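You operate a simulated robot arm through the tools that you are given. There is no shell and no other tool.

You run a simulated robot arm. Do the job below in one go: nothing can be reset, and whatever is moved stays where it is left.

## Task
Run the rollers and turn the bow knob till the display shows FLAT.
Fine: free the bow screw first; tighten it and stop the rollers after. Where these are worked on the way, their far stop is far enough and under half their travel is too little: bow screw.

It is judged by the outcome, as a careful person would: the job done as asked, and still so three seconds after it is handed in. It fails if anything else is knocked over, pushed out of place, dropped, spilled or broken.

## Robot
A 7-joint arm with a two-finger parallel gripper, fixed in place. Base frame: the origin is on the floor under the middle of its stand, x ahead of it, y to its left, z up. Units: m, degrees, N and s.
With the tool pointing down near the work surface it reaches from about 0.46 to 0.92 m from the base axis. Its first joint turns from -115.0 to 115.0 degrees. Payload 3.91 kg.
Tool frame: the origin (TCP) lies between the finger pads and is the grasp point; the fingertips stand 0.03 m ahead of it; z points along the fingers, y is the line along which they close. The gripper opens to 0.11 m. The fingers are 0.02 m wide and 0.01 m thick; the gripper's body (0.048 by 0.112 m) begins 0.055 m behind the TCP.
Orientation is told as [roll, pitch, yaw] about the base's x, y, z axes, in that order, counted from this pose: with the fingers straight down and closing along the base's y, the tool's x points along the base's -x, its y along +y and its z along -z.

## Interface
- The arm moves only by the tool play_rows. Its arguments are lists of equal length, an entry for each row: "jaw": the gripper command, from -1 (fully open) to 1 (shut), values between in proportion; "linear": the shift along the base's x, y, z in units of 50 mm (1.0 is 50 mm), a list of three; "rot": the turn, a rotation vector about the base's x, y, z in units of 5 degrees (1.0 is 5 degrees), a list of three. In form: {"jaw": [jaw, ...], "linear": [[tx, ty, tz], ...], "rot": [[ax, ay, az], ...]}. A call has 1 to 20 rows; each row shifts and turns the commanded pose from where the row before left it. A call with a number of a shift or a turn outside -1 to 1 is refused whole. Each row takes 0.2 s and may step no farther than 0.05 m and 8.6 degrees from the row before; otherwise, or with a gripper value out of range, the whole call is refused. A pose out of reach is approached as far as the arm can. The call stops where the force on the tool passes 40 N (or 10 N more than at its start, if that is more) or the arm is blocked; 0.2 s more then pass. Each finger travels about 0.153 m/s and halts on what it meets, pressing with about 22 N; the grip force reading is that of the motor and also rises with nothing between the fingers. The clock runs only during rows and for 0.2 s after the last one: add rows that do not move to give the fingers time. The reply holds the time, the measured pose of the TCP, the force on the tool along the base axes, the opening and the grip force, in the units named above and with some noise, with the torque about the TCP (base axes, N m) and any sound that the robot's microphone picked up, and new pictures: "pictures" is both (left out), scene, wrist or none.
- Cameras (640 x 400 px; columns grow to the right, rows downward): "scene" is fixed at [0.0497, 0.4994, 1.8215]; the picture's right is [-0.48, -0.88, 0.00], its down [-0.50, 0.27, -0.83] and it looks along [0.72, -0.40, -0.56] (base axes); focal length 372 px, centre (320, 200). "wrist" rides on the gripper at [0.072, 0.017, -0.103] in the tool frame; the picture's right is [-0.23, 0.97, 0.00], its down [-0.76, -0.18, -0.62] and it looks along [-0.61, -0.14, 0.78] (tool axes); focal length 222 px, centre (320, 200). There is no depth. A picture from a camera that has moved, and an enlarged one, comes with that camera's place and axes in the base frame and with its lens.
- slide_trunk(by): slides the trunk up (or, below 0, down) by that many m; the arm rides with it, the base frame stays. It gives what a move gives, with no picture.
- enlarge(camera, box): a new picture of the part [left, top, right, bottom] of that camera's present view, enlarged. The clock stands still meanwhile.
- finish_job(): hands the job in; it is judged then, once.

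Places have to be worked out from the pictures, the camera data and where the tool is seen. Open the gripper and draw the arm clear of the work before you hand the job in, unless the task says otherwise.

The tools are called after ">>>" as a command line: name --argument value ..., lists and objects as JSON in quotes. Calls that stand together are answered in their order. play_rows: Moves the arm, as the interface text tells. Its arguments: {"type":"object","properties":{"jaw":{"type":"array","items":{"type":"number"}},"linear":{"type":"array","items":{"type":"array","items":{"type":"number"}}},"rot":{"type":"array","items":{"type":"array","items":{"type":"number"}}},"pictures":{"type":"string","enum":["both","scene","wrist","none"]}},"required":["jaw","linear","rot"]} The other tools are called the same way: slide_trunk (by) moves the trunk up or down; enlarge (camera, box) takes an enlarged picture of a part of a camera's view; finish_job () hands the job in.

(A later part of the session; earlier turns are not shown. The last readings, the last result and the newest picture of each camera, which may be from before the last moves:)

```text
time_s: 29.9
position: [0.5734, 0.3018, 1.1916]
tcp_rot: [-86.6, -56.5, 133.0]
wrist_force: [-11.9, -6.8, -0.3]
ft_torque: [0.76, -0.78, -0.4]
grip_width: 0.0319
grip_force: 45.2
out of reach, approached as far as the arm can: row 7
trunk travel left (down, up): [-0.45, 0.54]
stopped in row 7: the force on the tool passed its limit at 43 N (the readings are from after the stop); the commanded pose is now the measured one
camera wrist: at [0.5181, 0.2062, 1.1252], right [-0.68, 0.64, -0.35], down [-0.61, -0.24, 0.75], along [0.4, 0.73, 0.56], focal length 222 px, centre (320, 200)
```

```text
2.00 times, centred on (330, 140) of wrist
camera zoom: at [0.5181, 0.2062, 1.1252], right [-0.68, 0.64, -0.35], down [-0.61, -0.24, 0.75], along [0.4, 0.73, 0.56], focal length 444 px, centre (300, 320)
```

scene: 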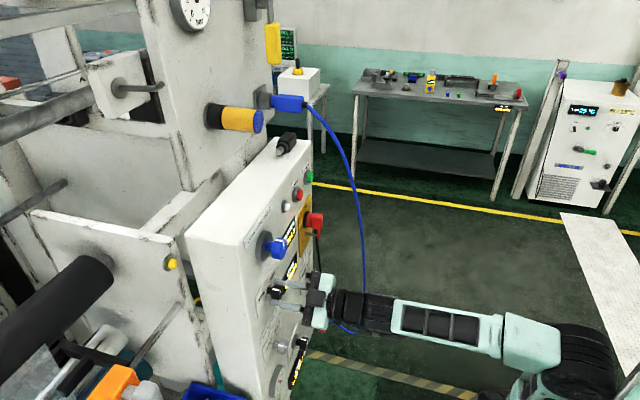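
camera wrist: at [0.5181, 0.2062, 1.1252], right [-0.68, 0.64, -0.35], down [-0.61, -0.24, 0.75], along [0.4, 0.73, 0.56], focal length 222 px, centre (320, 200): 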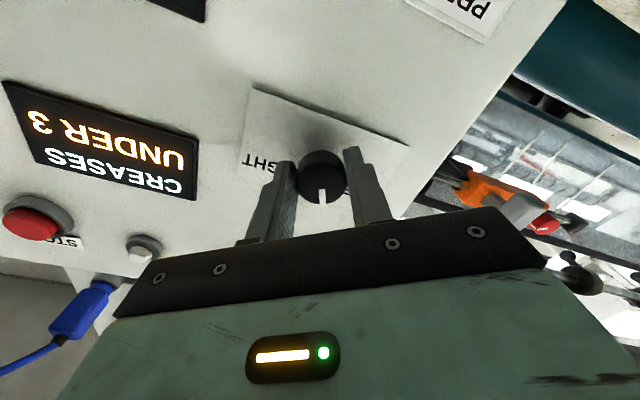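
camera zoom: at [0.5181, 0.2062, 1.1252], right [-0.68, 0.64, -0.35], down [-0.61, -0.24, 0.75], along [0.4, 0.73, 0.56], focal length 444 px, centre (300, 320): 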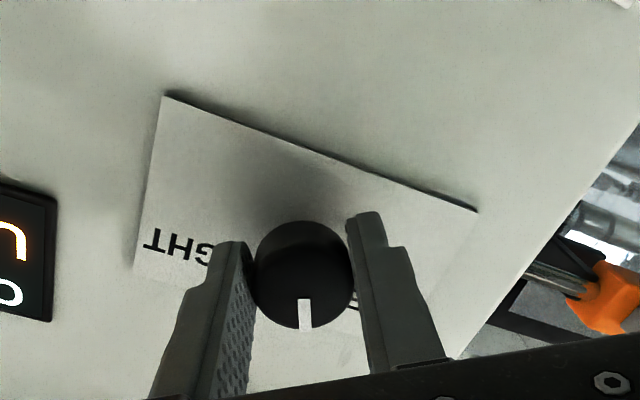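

The pointer has followed to about 35° left of 12 o'clock; the motion was stopped on force in its last row. I turn two smaller steps further to see whether the knob's far stop is near.

>>> play_rows --jaw '[0.7, 0.7, 0.7]' --linear '[[0, 0, 0], [0, 0, 0], [0, 0, 0]]' --rot '[[-0.7, -0.7, 0], [-0.7, -0.7, 0], [0, 0, 0]]'

>>> enlarge --camera "wrist" --box '[220, 40, 440, 240]'

```text
time_s: 30.4
position: [0.5741, 0.3018, 1.1937]
tcp_rot: [-86.1, -49.7, 133.7]
wrist_force: [-20.2, -13.3, 3.6]
ft_torque: [0.48, -0.49, -0.6]
grip_width: 0.0323
grip_force: 44.8
out of reach, approached as far as the arm can: row 2
trunk travel left (down, up): [-0.45, 0.54]
stopped in row 2: the force on the tool passed its limit at 46 N (the readings are from after the stop); the commanded pose is now the measured one
camera wrist: at [0.5259, 0.1997, 1.1301], right [-0.66, 0.6, -0.45], down [-0.66, -0.19, 0.72], along [0.35, 0.78, 0.52], focal length 222 px, centre (320, 200)
```

scene: 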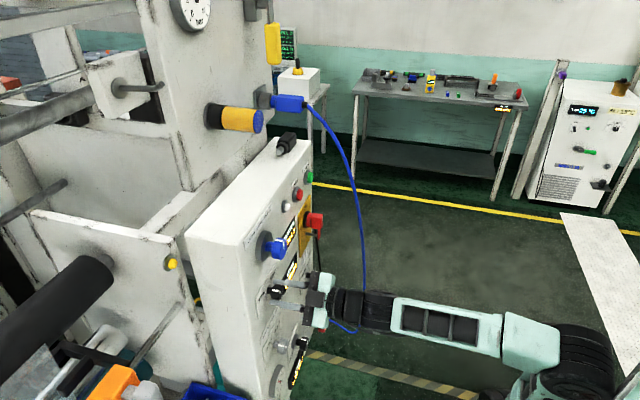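
wrist: 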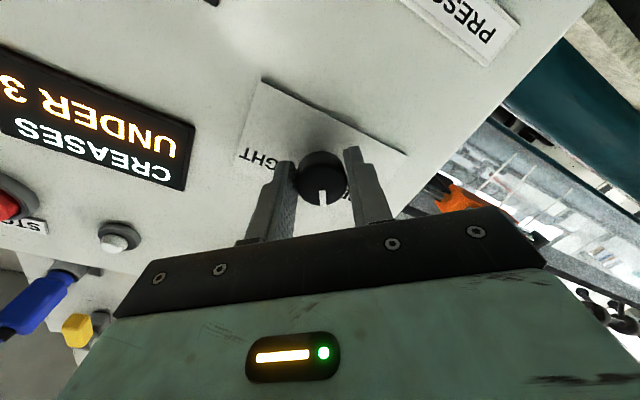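

```text
2.00 times, centred on (330, 140) of wrist
camera zoom: at [0.5259, 0.1997, 1.1301], right [-0.66, 0.6, -0.45], down [-0.66, -0.19, 0.72], along [0.35, 0.78, 0.52], focal length 444 px, centre (300, 320)
```

zoom: 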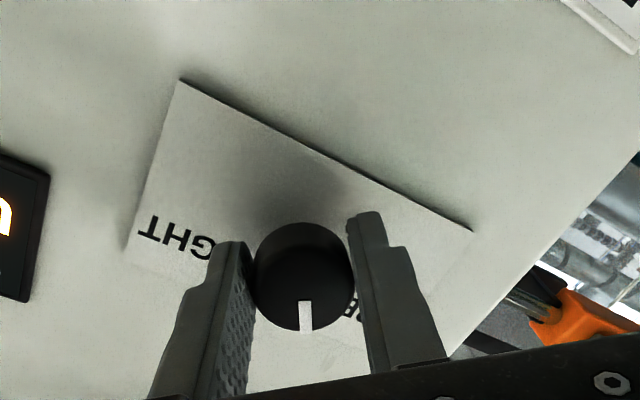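

The knob is at about -40° and the arm is reaching its range in this hand attitude. I release, rotate the hand back clockwise about 57° around the knob with open jaws, and look again.

>>> play_rows --jaw '[0.0, 0.0, -0.1, -0.1, -0.1, -0.1, -0.1, -0.1, -0.1, -0.1]' --linear '[[0, 0, 0], [0, 0, 0], [0, 0, 0], [0, 0, 0], [0, 0, 0], [0, 0, 0], [0, 0, 0], [0, 0, 0], [0, 0, 0], [0, 0, 0]]' --rot '[[0, 0, 0], [0, 0, 0], [1, 1, 0], [1, 1, 0], [1, 1, 0], [1, 1, 0], [1, 1, 0], [1, 1, 0], [1, 1, 0], [1, 1, 0]]'

>>> enlarge --camera "wrist" --box '[220, 40, 440, 240]'

```text
time_s: 32.6
position: [0.5705, 0.3061, 1.1923]
tcp_rot: [89.6, -74.2, -41.5]
wrist_force: [0.6, -0.7, 0.5]
ft_torque: [-0.01, 0.0, -0.02]
grip_width: 0.0603
grip_force: 0.0
trunk travel left (down, up): [-0.45, 0.54]
camera wrist: at [0.4743, 0.2519, 1.1267], right [-0.65, 0.59, 0.48], down [-0.13, -0.72, 0.69], along [0.75, 0.38, 0.54], focal length 222 px, centre (320, 200)
```

scene: 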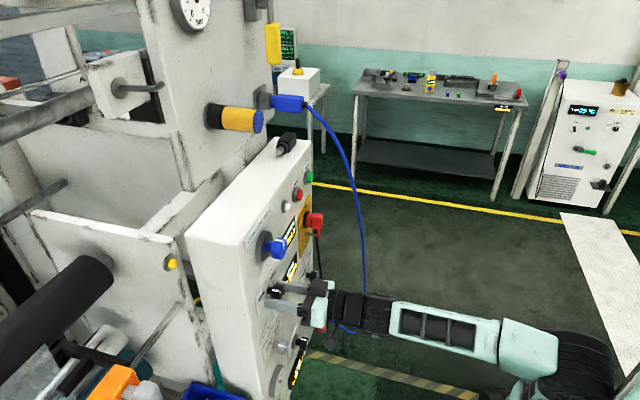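
wrist: 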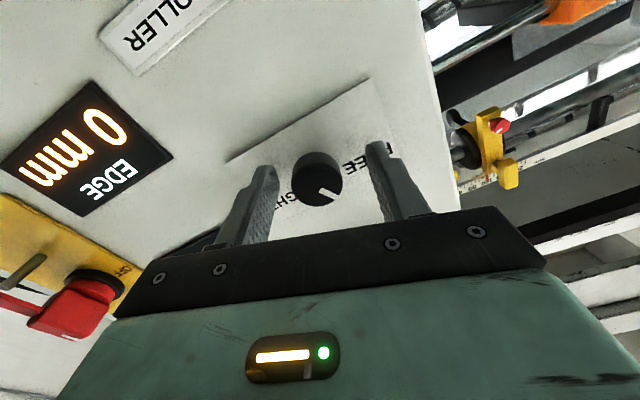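

```text
2.00 times, centred on (330, 140) of wrist
camera zoom: at [0.4743, 0.2519, 1.1267], right [-0.65, 0.59, 0.48], down [-0.13, -0.72, 0.69], along [0.75, 0.38, 0.54], focal length 444 px, centre (300, 320)
```

zoom: 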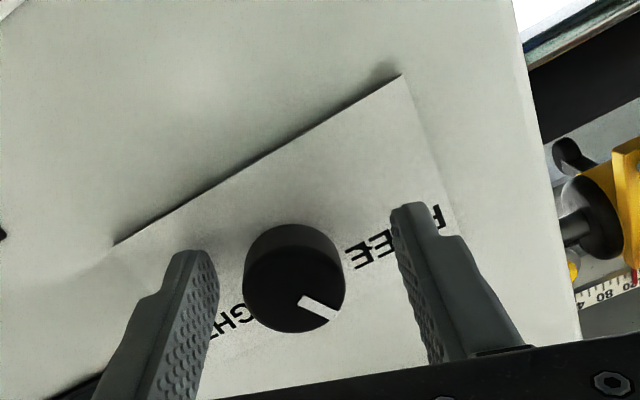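

The pointer is now about 31° left of 12 o'clock; the original TIGHT position was about 60° right, so the far stop should be near -60°. The hand's yaw drifted to ~48°, so I correct it by -3°, re-grip, and turn on toward the stop.

>>> play_rows --jaw '[-0.1, 0.4, 0.7, 0.7, 0.7, 0.7, 0.7]' --linear '[[0, 0, 0], [0, 0, 0], [0, 0, 0], [0, 0, 0], [0, 0, 0], [0, 0, 0], [0, 0, 0]]' --rot '[[0, 0, -0.62], [0, 0, 0], [0, 0, 0], [0, 0, 0], [-1, -1, 0], [-1, -1, 0], [-1, -1, 0]]'

>>> enlarge --camera "wrist" --box '[220, 40, 440, 240]'

```text
time_s: 34.2
position: [0.5744, 0.3054, 1.1911]
tcp_rot: [-86.7, -84.4, 131.2]
wrist_force: [24.1, -7.7, -6.6]
ft_torque: [0.14, 0.06, 0.4]
grip_width: 0.0314
grip_force: 44.7
trunk travel left (down, up): [-0.45, 0.54]
camera wrist: at [0.4938, 0.2387, 1.1167], right [-0.69, 0.71, 0.13], down [-0.37, -0.51, 0.78], along [0.62, 0.49, 0.61], focal length 222 px, centre (320, 200)
```

scene: 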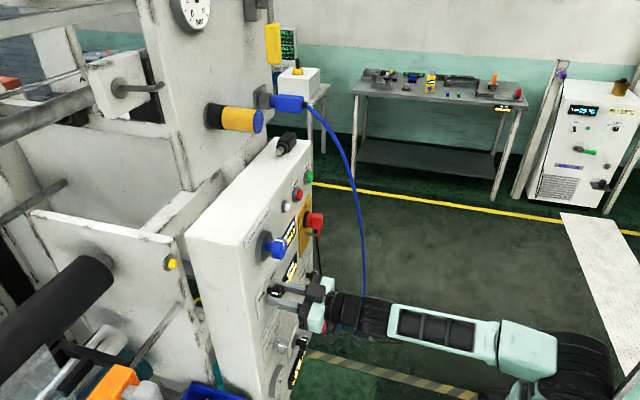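
wrist: 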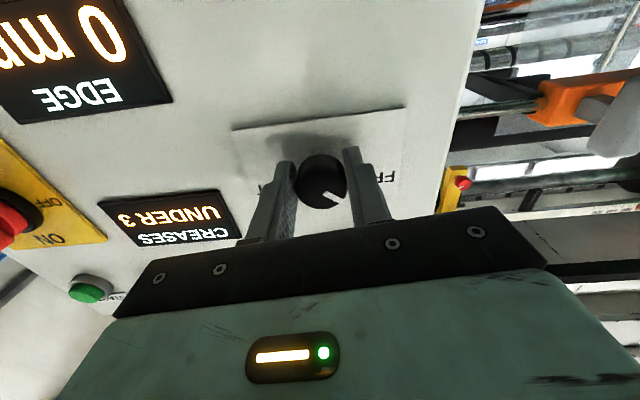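

```text
2.00 times, centred on (330, 140) of wrist
camera zoom: at [0.4938, 0.2387, 1.1167], right [-0.69, 0.71, 0.13], down [-0.37, -0.51, 0.78], along [0.62, 0.49, 0.61], focal length 444 px, centre (300, 320)
```

zoom: 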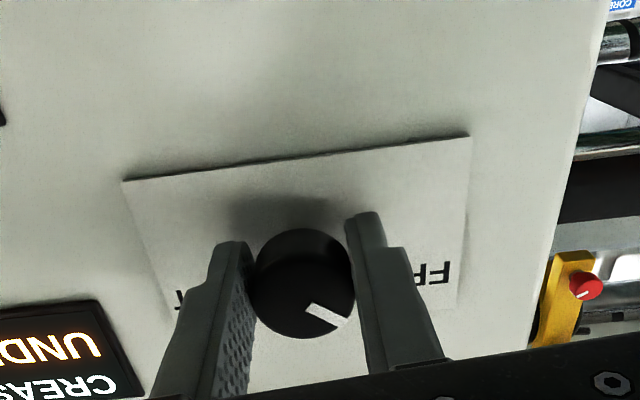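

The pointer has followed to roughly 50-55° left. I continue in small steps until the stop resists.

>>> play_rows --jaw '[0.7, 0.7, 0.7]' --linear '[[0, 0, 0], [0, 0, 0], [0, 0, 0]]' --rot '[[-0.8, -0.8, 0], [-0.8, -0.8, 0], [0, 0, 0]]'

>>> enlarge --camera "wrist" --box '[220, 40, 440, 240]'

```text
time_s: 35.0
position: [0.5747, 0.305, 1.1916]
tcp_rot: [-89.4, -73.2, 133.9]
wrist_force: [27.9, -9.1, -7.3]
ft_torque: [0.69, 0.59, 0.32]
grip_width: 0.0315
grip_force: 45.1
trunk travel left (down, up): [-0.45, 0.54]
camera wrist: at [0.5043, 0.228, 1.1169], right [-0.7, 0.71, -0.06], down [-0.48, -0.4, 0.78], along [0.53, 0.58, 0.62], focal length 222 px, centre (320, 200)
```

scene: 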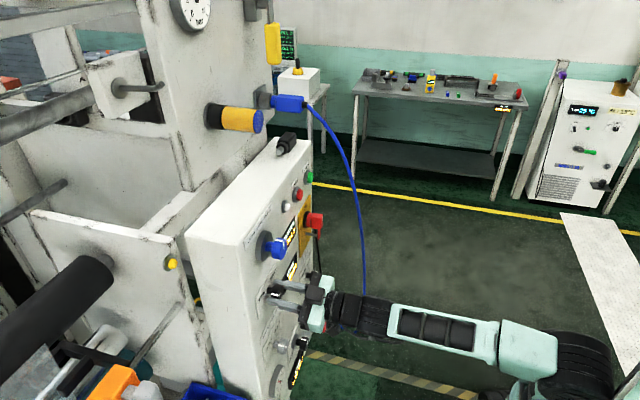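
wrist: 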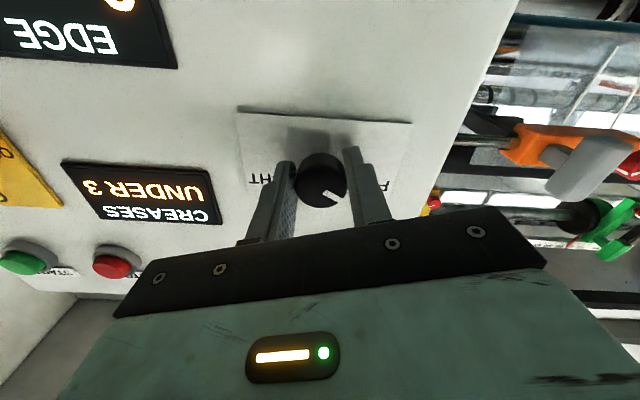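

```text
2.00 times, centred on (330, 140) of wrist
camera zoom: at [0.5043, 0.228, 1.1169], right [-0.7, 0.71, -0.06], down [-0.48, -0.4, 0.78], along [0.53, 0.58, 0.62], focal length 444 px, centre (300, 320)
```

zoom: 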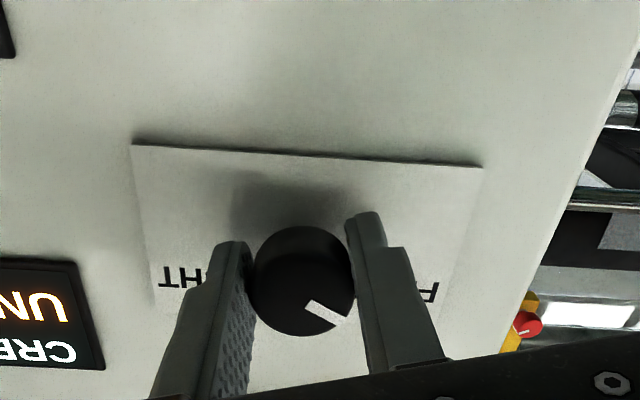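

Torque about the knob axis jumped to about 0.9 N·m, suggesting the far stop. I turn one more small step to confirm it no longer follows.

>>> play_rows --jaw '[0.7, 0.7]' --linear '[[0, 0, 0], [0, 0, 0]]' --rot '[[-0.8, -0.8, 0], [0, 0, 0]]'

>>> enlarge --camera "wrist" --box '[220, 40, 440, 240]'

```text
time_s: 35.6
position: [0.5738, 0.3052, 1.1931]
tcp_rot: [-90.1, -67.5, 134.5]
wrist_force: [20.5, -12.0, 2.2]
ft_torque: [0.48, 0.37, 0.38]
grip_width: 0.032
grip_force: 45.3
trunk travel left (down, up): [-0.45, 0.54]
camera wrist: at [0.5095, 0.2228, 1.1185], right [-0.69, 0.7, -0.16], down [-0.53, -0.35, 0.77], along [0.49, 0.62, 0.61], focal length 222 px, centre (320, 200)
```

scene: 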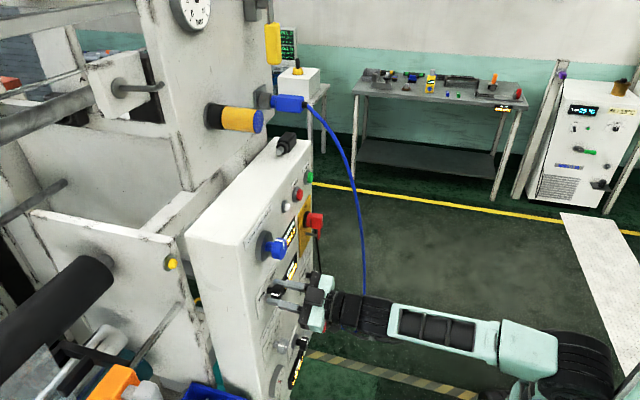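
wrist: 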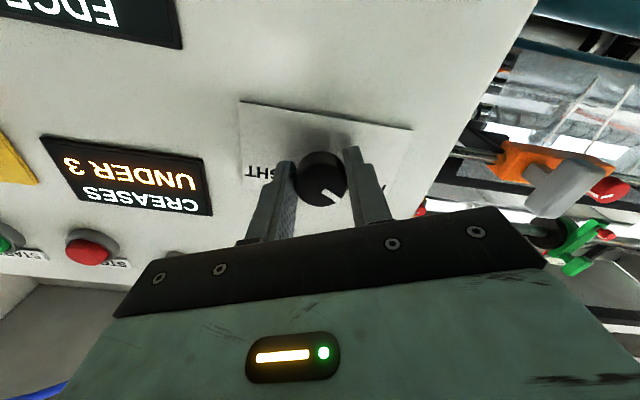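

```text
2.00 times, centred on (330, 140) of wrist
camera zoom: at [0.5095, 0.2228, 1.1185], right [-0.69, 0.7, -0.16], down [-0.53, -0.35, 0.77], along [0.49, 0.62, 0.61], focal length 444 px, centre (300, 320)
```

zoom: 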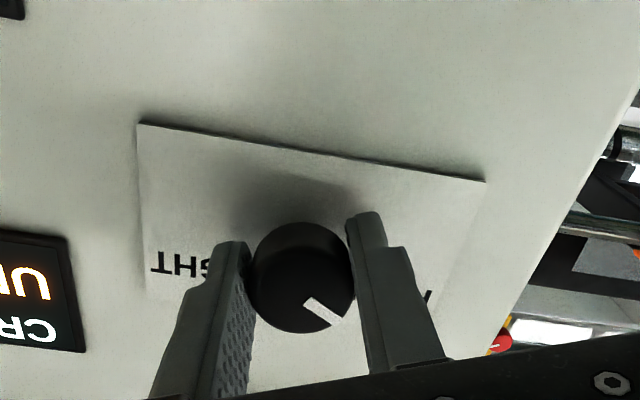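

The hand slipped on the knob this time (pointer turned relative to the fingers), so the screw is at its FREE stop. I open the jaws and back straight out.

>>> play_rows --jaw '[-0.1, -0.2, -0.2, -0.2, -0.2]' --linear '[[0, 0, 0], [0, 0, 0], [-0.25, -0.25, 0], [-0.25, -0.25, 0], [0, 0, 0]]' --rot '[[0, 0, 0], [0, 0, 0], [0, 0, 0], [0, 0, 0], [0, 0, 0]]'

>>> enlarge --camera "wrist" --box '[200, 40, 440, 240]'

>>> enlarge --camera "scene" --box '[230, 160, 380, 340]'

```text
time_s: 37.0
position: [0.6032, 0.26, 1.1836]
tcp_rot: [-86.9, -67.8, 126.0]
wrist_force: [0.2, 0.8, -0.6]
ft_torque: [0.01, 0.0, -0.06]
grip_width: 0.0659
grip_force: 0.0
trunk travel left (down, up): [-0.45, 0.54]
stopped in row 5: the arm was blocked; the commanded pose is now the measured one
camera wrist: at [0.5291, 0.1835, 1.1112], right [-0.62, 0.77, -0.16], down [-0.55, -0.28, 0.78], along [0.56, 0.57, 0.6], focal length 222 px, centre (320, 200)
```

scene: 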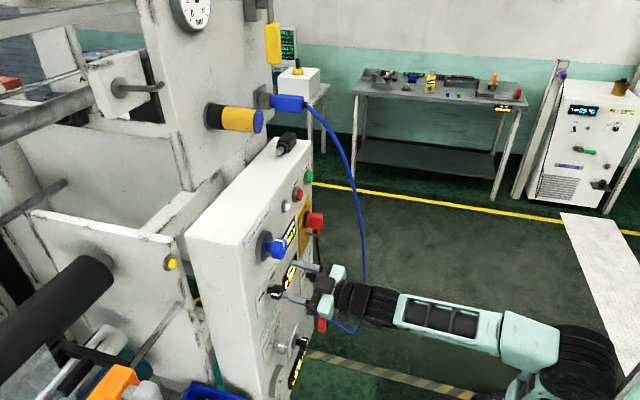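
wrist: 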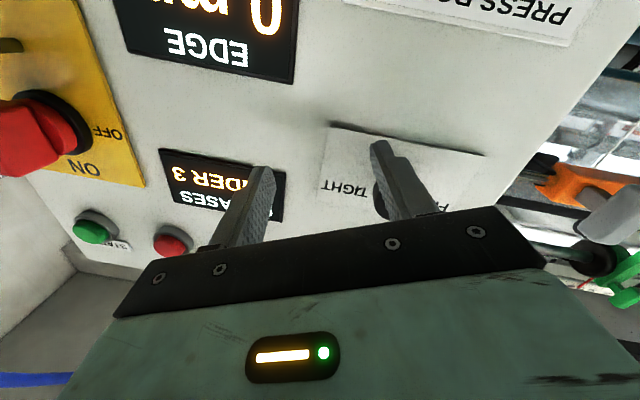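

```text
2.00 times, centred on (320, 140) of wrist
camera zoom: at [0.5291, 0.1835, 1.1112], right [-0.62, 0.77, -0.16], down [-0.55, -0.28, 0.78], along [0.56, 0.57, 0.6], focal length 444 px, centre (320, 320)
```

zoom: 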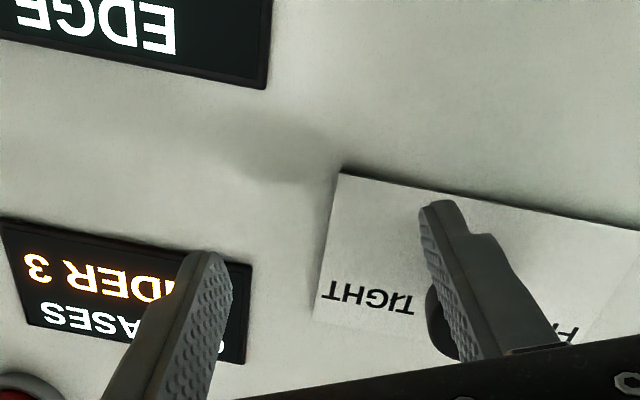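

```text
2.22 times, centred on (305, 250) of scene
camera zoom: at [0.0497, 0.4994, 1.8215], right [-0.48, -0.88, 0.0], down [-0.5, 0.27, -0.83], along [0.72, -0.4, -0.56], focal length 828 px, centre (353, 89)
```

zoom: 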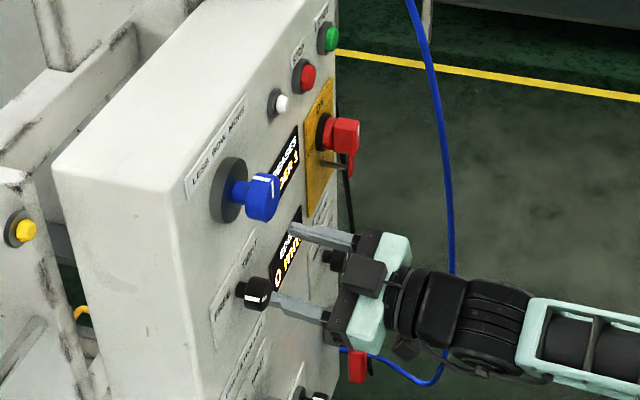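

The retreat was not reachable and the arm slid sideways to the right instead, ending blocked with no residual force. I check that the screw knob kept its position and that nothing else was touched.

>>> enlarge --camera "scene" --box '[250, 220, 340, 310]'

>>> enlarge --camera "wrist" --box '[340, 110, 480, 230]'

```text
4.44 times, centred on (295, 265) of scene
camera zoom: at [0.0497, 0.4994, 1.8215], right [-0.48, -0.88, 0.0], down [-0.5, 0.27, -0.83], along [0.72, -0.4, -0.56], focal length 1655 px, centre (431, -89)
```

zoom: 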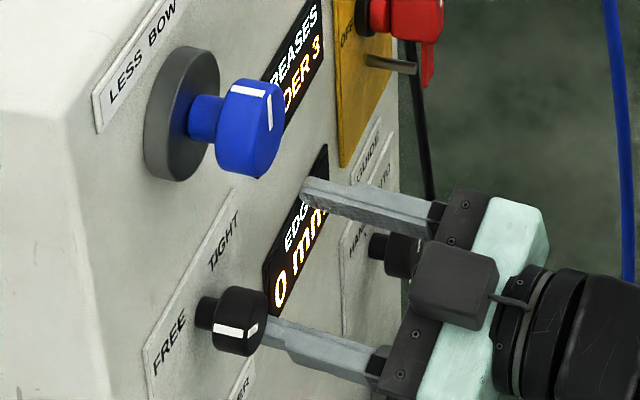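

```text
3.33 times, centred on (410, 170) of wrist
camera zoom: at [0.5291, 0.1835, 1.1112], right [-0.62, 0.77, -0.16], down [-0.55, -0.28, 0.78], along [0.56, 0.57, 0.6], focal length 740 px, centre (20, 300)
```

zoom: 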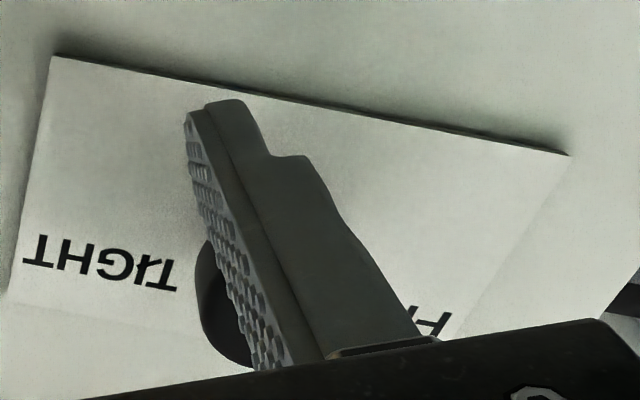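

The screw pointer is at FREE and undisturbed, and the left finger is clear of it to the lower right. I move away to the right and up while levelling the hand, so that I can lower the trunk further for better reach.

>>> play_rows --jaw '[-0.2, -0.2, -0.2, -0.2, -0.2, -0.2]' --linear '[[0.1, -0.5, 0], [0.05, -0.5, 0], [0, -0.4, 0.3], [0, -0.2, 0.5], [0, 0, 0.5], [0, 0, 0.5]]' --rot '[[0, 0, 0], [0, 0, 0], [0.78, 0.78, 0.3], [0.78, 0.78, 0.3], [0.78, 0.78, 0.3], [0.78, 0.78, 0.3]]'

```text
time_s: 38.4
position: [0.5826, 0.1713, 1.2853]
tcp_rot: [-24.6, -89.5, 71.2]
wrist_force: [-0.2, 0.1, -0.9]
ft_torque: [0.0, -0.03, 0.03]
grip_width: 0.0659
grip_force: 0.0
trunk travel left (down, up): [-0.45, 0.54]
camera wrist: at [0.4992, 0.1074, 1.2129], right [-0.71, 0.67, 0.22], down [-0.3, -0.57, 0.77], along [0.64, 0.48, 0.6], focal length 222 px, centre (320, 200)
```

scene: 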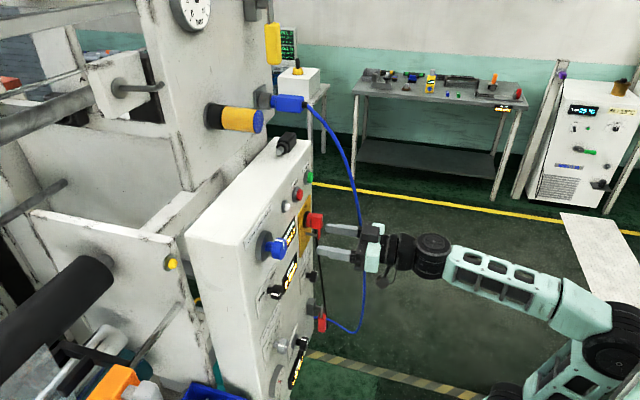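
wrist: 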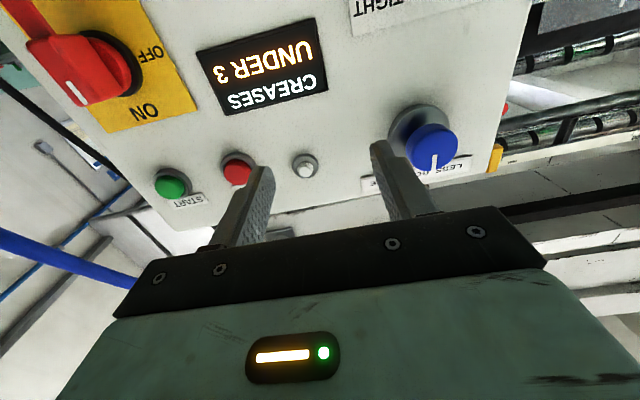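

The hand is level at t=0.29, n=0.53, z=1.285, clear of everything. I lower the trunk 0.15 m more and lift the arm back up.

>>> slide_trunk --by -0.15

>>> play_rows --jaw '[-0.2, -0.2, -0.2, -0.2, -0.2, -0.2]' --linear '[[0, 0, 0.5], [0, 0, 0.5], [0, 0, 0.5], [0, 0, 0.5], [0, 0, 0.5], [0, 0, 0.5]]' --rot '[[0, 0, 0], [0, 0, 0], [0, 0, 0], [0, 0, 0], [0, 0, 0], [0, 0, 0]]'

```text
time_s: 40.2
position: [0.5826, 0.1737, 1.1362]
tcp_rot: [-25.4, -89.6, 72.1]
wrist_force: [-0.2, 0.4, -0.2]
ft_torque: [-0.02, 0.0, -0.04]
grip_width: 0.0659
grip_force: 0.0
trunk travel left (down, up): [-0.3, 0.69]
```

```text
time_s: 41.6
position: [0.5829, 0.1734, 1.2862]
tcp_rot: [-23.2, -89.6, 69.8]
wrist_force: [0.4, 0.3, -0.4]
ft_torque: [-0.02, 0.01, -0.02]
grip_width: 0.066
grip_force: 0.0
trunk travel left (down, up): [-0.3, 0.69]
camera wrist: at [0.4987, 0.107, 1.2129], right [-0.71, 0.67, 0.22], down [-0.3, -0.57, 0.77], along [0.64, 0.48, 0.6], focal length 222 px, centre (320, 200)
```

scene: 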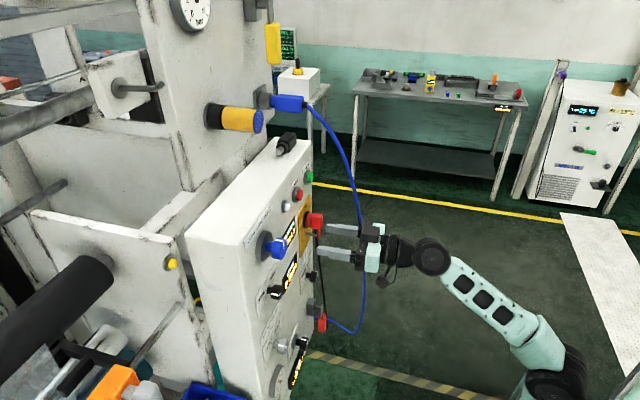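
wrist: 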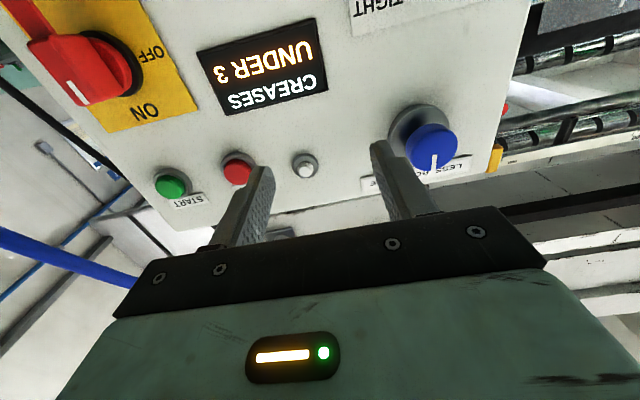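

The arm now follows freely. For START I plan to come in from the left (tool yaw ~5°, hand turned so it is narrow sideways and the jaws shut) to stay clear of the cable, which I place near t=0.45, n≈0.52. I shut the jaws, yaw the tool and start the roll.

>>> play_rows --jaw '[1, 1, 1, 1, 1, 1, 1, 1, 1, 1, 1, 1, 1, 1, 1, 1, 1, 1]' --linear '[[0.13, -0.07, 0.09], [0.13, -0.07, 0.09], [0.13, -0.07, 0.09], [0.13, -0.07, 0.09], [0.13, -0.07, 0.09], [0.13, -0.07, 0.09], [0.13, -0.07, 0.09], [0.13, -0.07, 0.09], [0.13, -0.07, 0.09], [0, 0, 0], [0, 0, 0], [0, 0, 0], [0, 0, 0], [0, 0, 0], [0, 0, 0], [0, 0, 0], [0, 0, 0], [0, 0, 0]]' --rot '[[0, 0, -0.92], [0, 0, -0.92], [0, 0, -0.92], [0, 0, -0.92], [0, 0, -0.92], [0, 0, -0.92], [0, 0, -0.92], [0, 0, -0.92], [0, 0, -0.92], [1, 0.09, 0], [1, 0.09, 0], [1, 0.09, 0], [1, 0.09, 0], [1, 0.09, 0], [1, 0.09, 0], [1, 0.09, 0], [1, 0.09, 0], [1, 0.09, 0]]'

```text
time_s: 45.4
position: [0.6409, 0.1408, 1.3253]
tcp_rot: [89.7, -44.8, -84.1]
wrist_force: [0.1, -0.1, -0.3]
ft_torque: [0.0, 0.03, 0.0]
grip_width: 0.0001
grip_force: 21.8
trunk travel left (down, up): [-0.3, 0.69]
camera wrist: at [0.532, 0.1931, 1.286], right [-0.05, 0.52, 0.85], down [-0.55, -0.72, 0.41], along [0.83, -0.45, 0.33], focal length 222 px, centre (320, 200)
```

scene: 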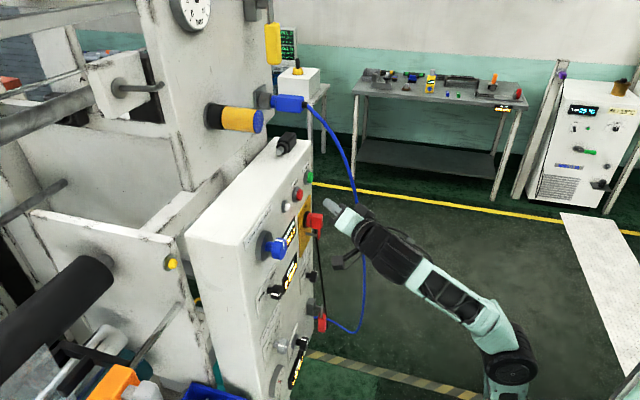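
wrist: 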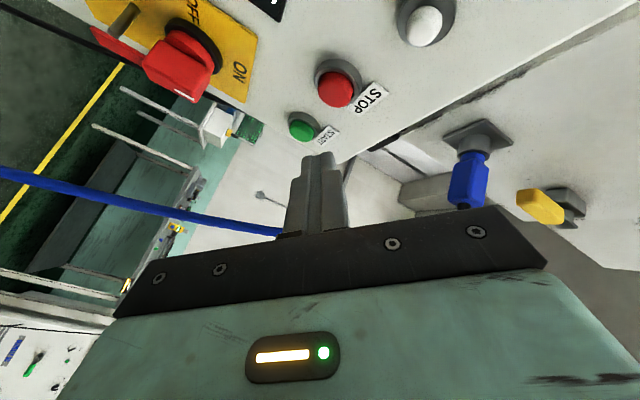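

The tool now points along +x with 45° of roll done; the cable runs behind the hand to the right. I finish the roll to 90° to make the hand narrow, then re-aim.

>>> play_rows --jaw '[1, 1, 1, 1, 1, 1, 1, 1, 1, 1, 1]' --linear '[[0, 0, 0], [0, 0, 0], [0, 0, 0], [0, 0, 0], [0, 0, 0], [0, 0, 0], [0, 0, 0], [0, 0, 0], [0, 0, 0], [0.3, -0.25, 0], [0.3, -0.25, 0]]' --rot '[[1, 0.09, 0], [1, 0.09, 0], [1, 0.09, 0], [1, 0.09, 0], [1, 0.09, 0], [1, 0.09, 0], [1, 0.09, 0], [1, 0.09, 0], [1, 0.09, 0], [0, 0, 0], [0, 0, 0]]'

>>> enlarge --camera "scene" --box '[270, 140, 400, 260]'

>>> enlarge --camera "wrist" --box '[220, 60, 420, 240]'

```text
time_s: 47.8
position: [0.6722, 0.1166, 1.3255]
tcp_rot: [90.2, 0.2, -84.4]
wrist_force: [-0.1, -0.1, 0.5]
ft_torque: [-0.02, 0.04, 0.0]
grip_width: 0.0001
grip_force: 21.5
trunk travel left (down, up): [-0.3, 0.69]
camera wrist: at [0.5617, 0.1772, 1.3415], right [0.02, -0.23, 0.97], down [-0.55, -0.82, -0.18], along [0.84, -0.53, -0.14], focal length 222 px, centre (320, 200)
```

scene: 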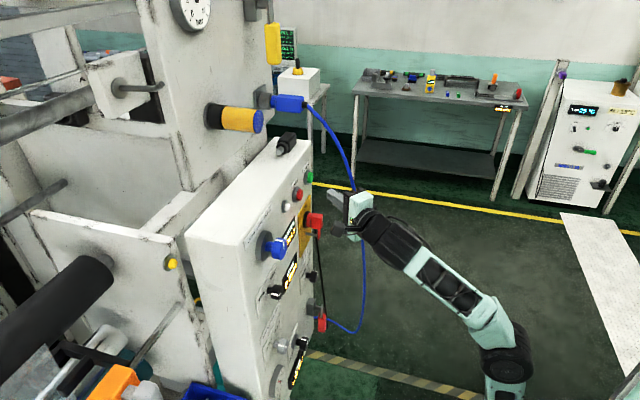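
wrist: 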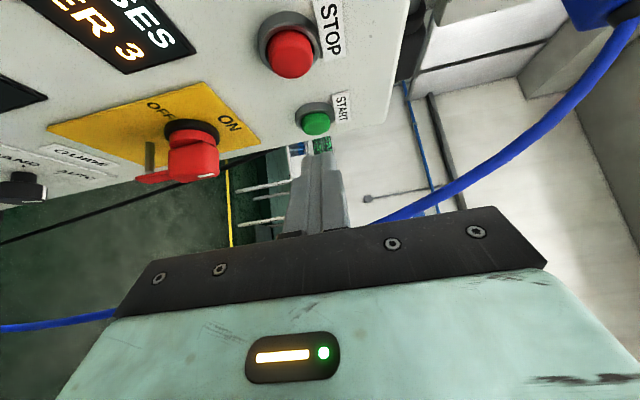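

```text
3.33 times, centred on (335, 200) of scene
camera zoom: at [0.0497, 0.4994, 1.8215], right [-0.48, -0.88, 0.0], down [-0.5, 0.27, -0.83], along [0.72, -0.4, -0.56], focal length 1241 px, centre (270, 200)
```

zoom: 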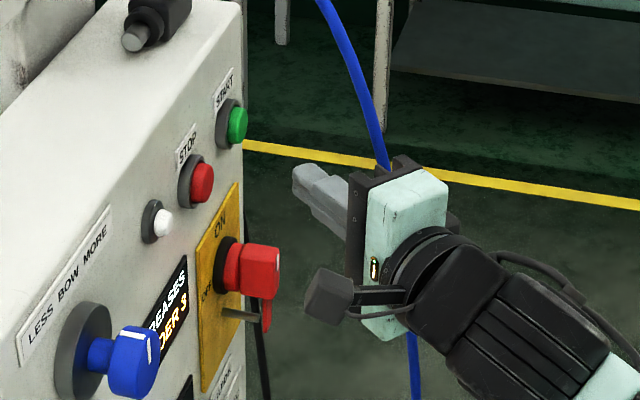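

```text
2.22 times, centred on (320, 150) of wrist
camera zoom: at [0.5617, 0.1772, 1.3415], right [0.02, -0.23, 0.97], down [-0.55, -0.82, -0.18], along [0.84, -0.53, -0.14], focal length 494 px, centre (320, 311)
```

zoom: 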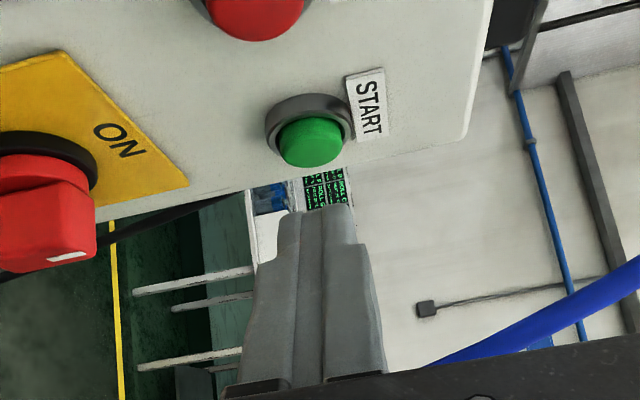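

The tool axis lines up with START within about 3 mm, and the cable passes about 3-4 cm to the right of the hand's side. I advance 5 cm along the tool axis and re-check.

>>> play_rows --jaw '[1, 1, 1]' --linear '[[0.35, 0.03, -0.015], [0.35, 0.03, -0.015], [0.3, 0.025, -0.01]]' --rot '[[0, 0, 0], [0, 0, 0], [0, 0, 0]]'

>>> enlarge --camera "scene" --box '[270, 140, 400, 260]'

>>> enlarge --camera "wrist" --box '[220, 60, 420, 240]'

```text
time_s: 48.6
position: [0.722, 0.1201, 1.3236]
tcp_rot: [90.2, 0.1, -84.3]
wrist_force: [-0.6, -0.2, -0.3]
ft_torque: [0.03, 0.03, 0.01]
grip_width: 0.0
grip_force: 21.8
trunk travel left (down, up): [-0.3, 0.69]
camera wrist: at [0.6113, 0.1808, 1.34], right [0.02, -0.23, 0.97], down [-0.55, -0.82, -0.18], along [0.84, -0.53, -0.14], focal length 222 px, centre (320, 200)
```

scene: 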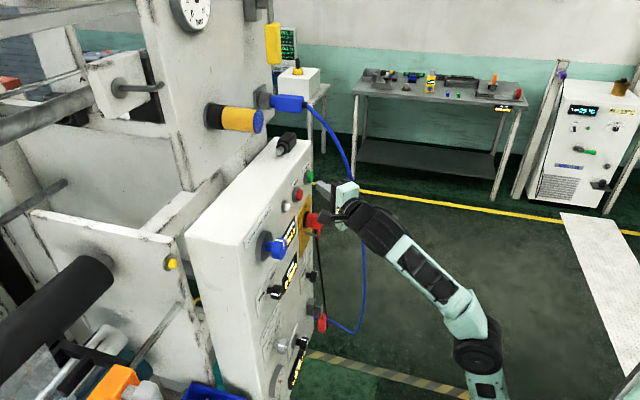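
wrist: 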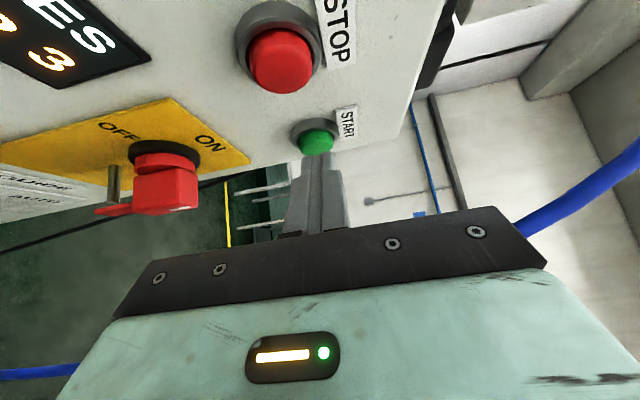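

```text
3.33 times, centred on (335, 200) of scene
camera zoom: at [0.0497, 0.4994, 1.8215], right [-0.48, -0.88, 0.0], down [-0.5, 0.27, -0.83], along [0.72, -0.4, -0.56], focal length 1241 px, centre (270, 200)
```

zoom: 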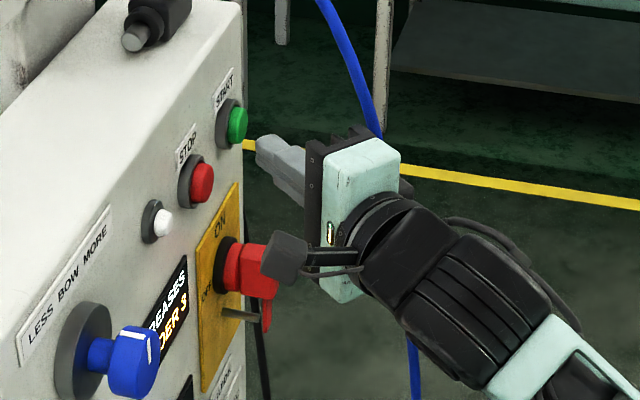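

```text
2.22 times, centred on (320, 150) of wrist
camera zoom: at [0.6113, 0.1808, 1.34], right [0.02, -0.23, 0.97], down [-0.55, -0.82, -0.18], along [0.84, -0.53, -0.14], focal length 494 px, centre (320, 311)
```

zoom: 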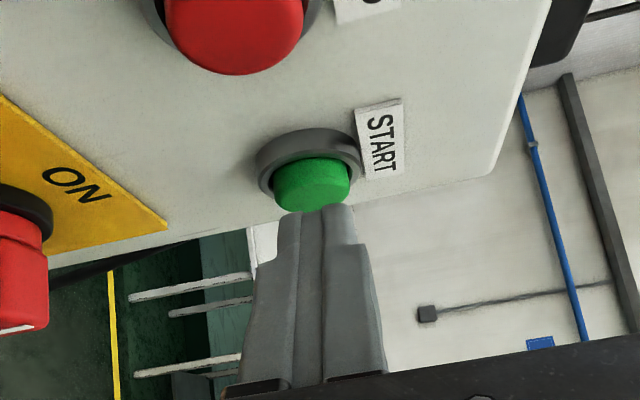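

The shut fingertips point straight at the START button with about 2 cm to go. I advance in 5 mm rows, watching force and sound.

>>> play_rows --jaw '[1, 1, 1, 1, 1]' --linear '[[0.1, 0.01, -0.005], [0.1, 0.01, -0.005], [0.1, 0.01, 0], [0.1, 0.01, 0], [0.06, 0.006, 0]]' --rot '[[0, 0, 0], [0, 0, 0], [0, 0, 0], [0, 0, 0], [0, 0, 0]]'

>>> enlarge --camera "wrist" --box '[220, 60, 420, 240]'

```text
time_s: 49.8
position: [0.7439, 0.1228, 1.3228]
tcp_rot: [90.2, 0.2, -84.4]
wrist_force: [0.0, -0.3, -0.2]
ft_torque: [0.01, -0.01, -0.02]
grip_width: 0.0001
grip_force: 21.7
trunk travel left (down, up): [-0.3, 0.69]
camera wrist: at [0.634, 0.1834, 1.3393], right [0.02, -0.23, 0.97], down [-0.55, -0.82, -0.18], along [0.84, -0.53, -0.14], focal length 222 px, centre (320, 200)
```

scene: 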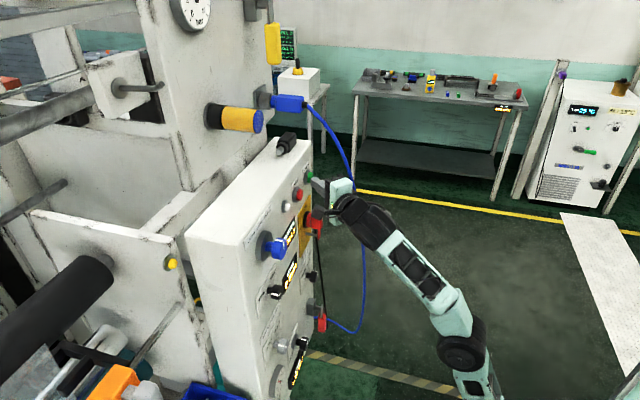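
wrist: 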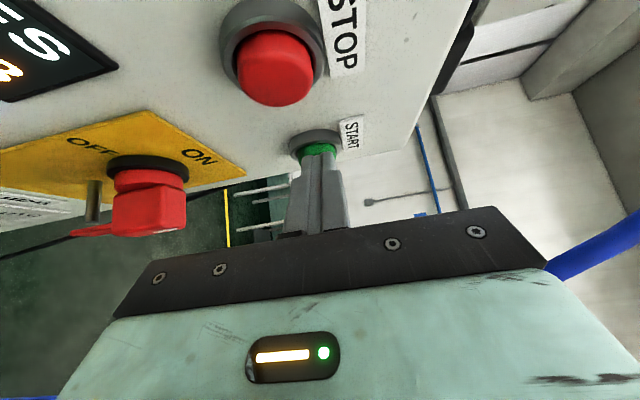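

```text
2.22 times, centred on (320, 150) of wrist
camera zoom: at [0.634, 0.1834, 1.3393], right [0.02, -0.23, 0.97], down [-0.55, -0.82, -0.18], along [0.84, -0.53, -0.14], focal length 494 px, centre (320, 311)
```

zoom: 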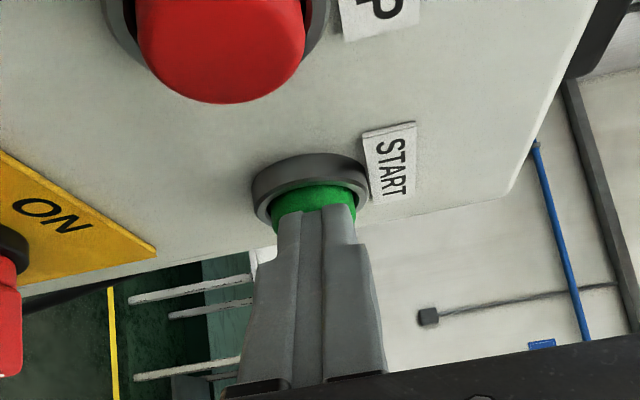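

Still no contact but the tips nearly cover the button. I continue in 4 mm rows.

>>> play_rows --jaw '[1, 1, 1]' --linear '[[0.08, 0.008, 0], [0.08, 0.008, 0], [0.08, 0.008, 0]]' --rot '[[0, 0, 0], [0, 0, 0], [0, 0, 0]]'

>>> enlarge --camera "wrist" --box '[220, 60, 420, 240]'

```text
time_s: 50.6
position: [0.7538, 0.1251, 1.3252]
tcp_rot: [90.2, 0.2, -84.3]
wrist_force: [-22.8, 1.9, -9.8]
ft_torque: [-0.07, 0.34, 0.33]
grip_width: 0.0
grip_force: 21.8
trunk travel left (down, up): [-0.3, 0.69]
heard: click
camera wrist: at [0.6434, 0.1858, 1.3403], right [0.02, -0.23, 0.97], down [-0.54, -0.82, -0.18], along [0.84, -0.52, -0.14], focal length 222 px, centre (320, 200)
```

scene: 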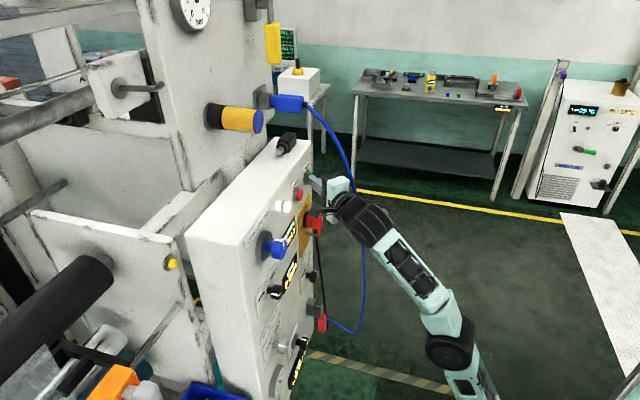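
wrist: 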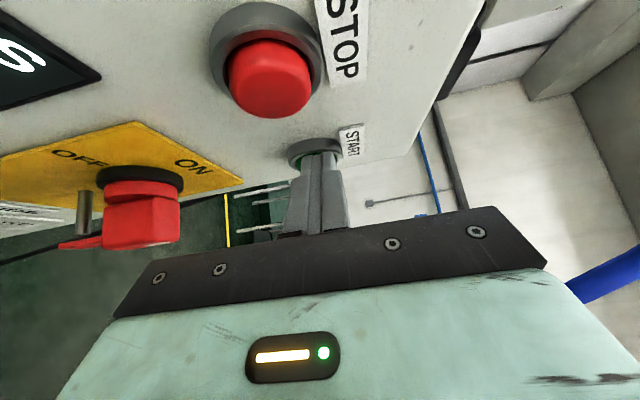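

```text
2.22 times, centred on (320, 150) of wrist
camera zoom: at [0.6434, 0.1858, 1.3403], right [0.02, -0.23, 0.97], down [-0.54, -0.82, -0.18], along [0.84, -0.52, -0.14], focal length 494 px, centre (320, 311)
```

zoom: 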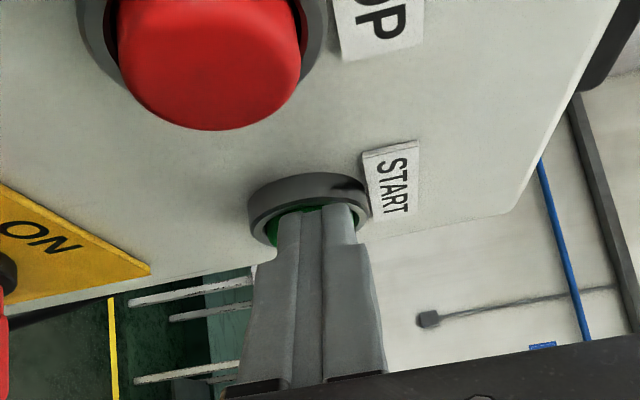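

A click was heard, so START went in. I back straight out along the tool axis and listen/look for the rollers and the run lamp.

>>> play_rows --jaw '[1, 1, 1, 1]' --linear '[[-0.4, -0.04, 0], [-0.5, -0.05, 0], [-0.5, -0.05, 0], [-0.4, -0.02, 0]]' --rot '[[0, 0, 0], [0, 0, 0], [0, 0, 0], [0, 0, 0]]'

>>> enlarge --camera "scene" --box '[240, 140, 360, 260]'

>>> enlarge --camera "scene" --box '[0, 0, 320, 260]'

```text
time_s: 51.6
position: [0.6676, 0.1165, 1.323]
tcp_rot: [90.1, 0.1, -84.5]
wrist_force: [0.8, 0.5, -0.2]
ft_torque: [-0.02, 0.01, -0.01]
grip_width: 0.0
grip_force: 22.1
trunk travel left (down, up): [-0.3, 0.69]
camera wrist: at [0.5571, 0.1767, 1.3389], right [0.02, -0.23, 0.97], down [-0.55, -0.82, -0.18], along [0.84, -0.53, -0.14], focal length 222 px, centre (320, 200)
```

scene: 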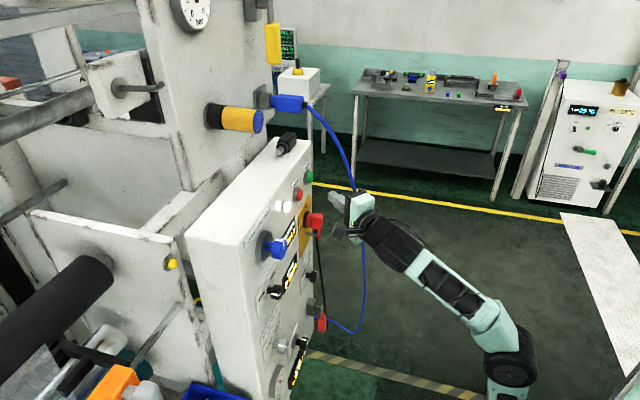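
wrist: 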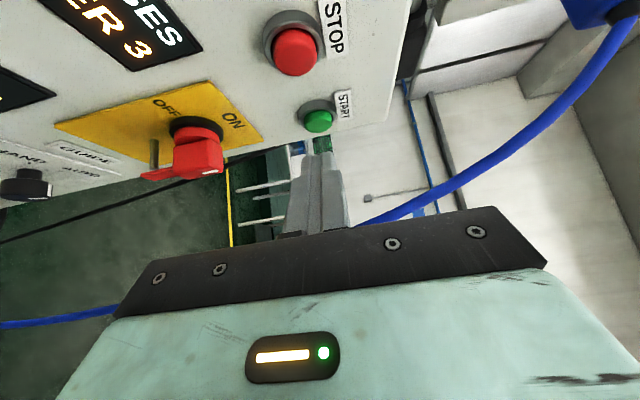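

```text
3.33 times, centred on (300, 200) of scene
camera zoom: at [0.0497, 0.4994, 1.8215], right [-0.48, -0.88, 0.0], down [-0.5, 0.27, -0.83], along [0.72, -0.4, -0.56], focal length 1241 px, centre (387, 200)
```

zoom: 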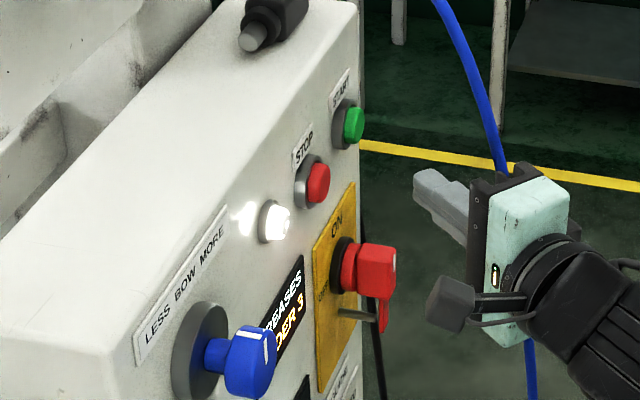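

```text
1.54 times, centred on (160, 130) of scene
camera zoom: at [0.0497, 0.4994, 1.8215], right [-0.48, -0.88, 0.0], down [-0.5, 0.27, -0.83], along [0.72, -0.4, -0.56], focal length 573 px, centre (566, 308)
```

zoom: 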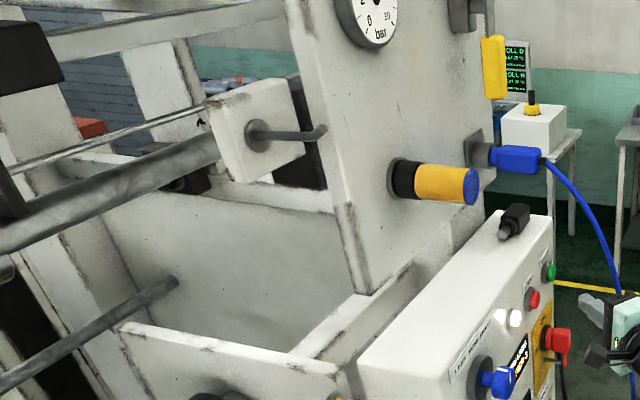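

The white lamp beside STOP is now lit, so the rollers are running. Next is the bow knob: I move left away from the cable, yaw back to 45° and unroll the hand to level in front of it, opening the jaws.

>>> play_rows --jaw '[1, 1, 1, 1, 1, 1, 1, 1, 0.5, 0, -0.4, -0.4, -0.4, -0.4, -0.4, -0.4, -0.4, -0.4, -0.4, -0.4]' --linear '[[-0.475, 0.375, 0], [-0.475, 0.375, 0], [-0.475, 0.375, 0], [-0.475, 0.375, 0], [0, 0, 0], [0, 0, 0], [0, 0, 0], [0, 0, 0], [0, 0, 0], [0, 0, 0], [0, 0, 0], [0, 0, 0], [0, 0, 0], [0, 0, 0], [0, 0, 0], [0, 0, 0], [0, 0, 0], [0, 0, 0], [0, 0, 0], [0, 0, 0]]' --rot '[[0, 0, 0.98], [0, 0, 0.98], [0, 0, 0.98], [0, 0, 0.98], [0, 0, 0.98], [0, 0, 0.98], [0, 0, 0.98], [0, 0, 0.98], [-1, -1, 0], [-1, -1, 0], [-1, -1, 0], [-1, -1, 0], [-1, -1, 0], [-1, -1, 0], [-1, -1, 0], [-1, -1, 0], [-1, -1, 0], [-1, -1, 0], [-1, -1, 0], [-1, -1, 0]]'

```text
time_s: 55.8
position: [0.5723, 0.1913, 1.3228]
tcp_rot: [92.2, -84.7, -47.2]
wrist_force: [-0.4, -0.5, -0.8]
ft_torque: [0.02, 0.0, 0.02]
grip_width: 0.0774
grip_force: 0.2
trunk travel left (down, up): [-0.3, 0.69]
camera wrist: at [0.4817, 0.1335, 1.2509], right [-0.67, 0.67, 0.31], down [-0.27, -0.62, 0.74], along [0.69, 0.41, 0.59], focal length 222 px, centre (320, 200)
```

scene: 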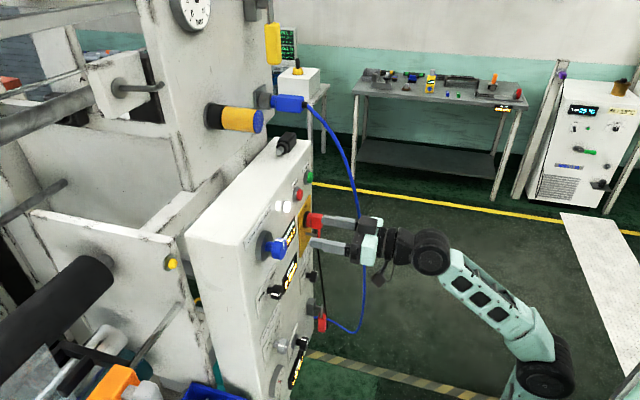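
wrist: 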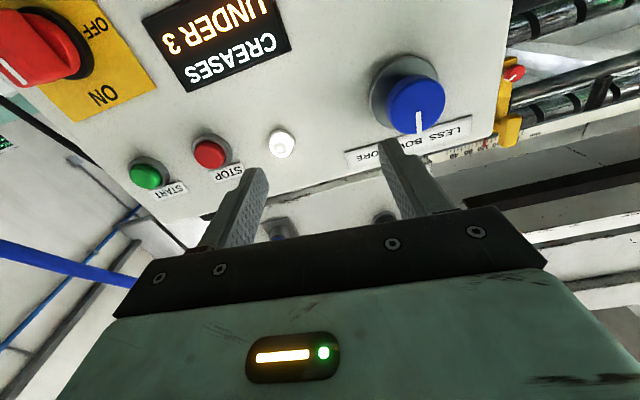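

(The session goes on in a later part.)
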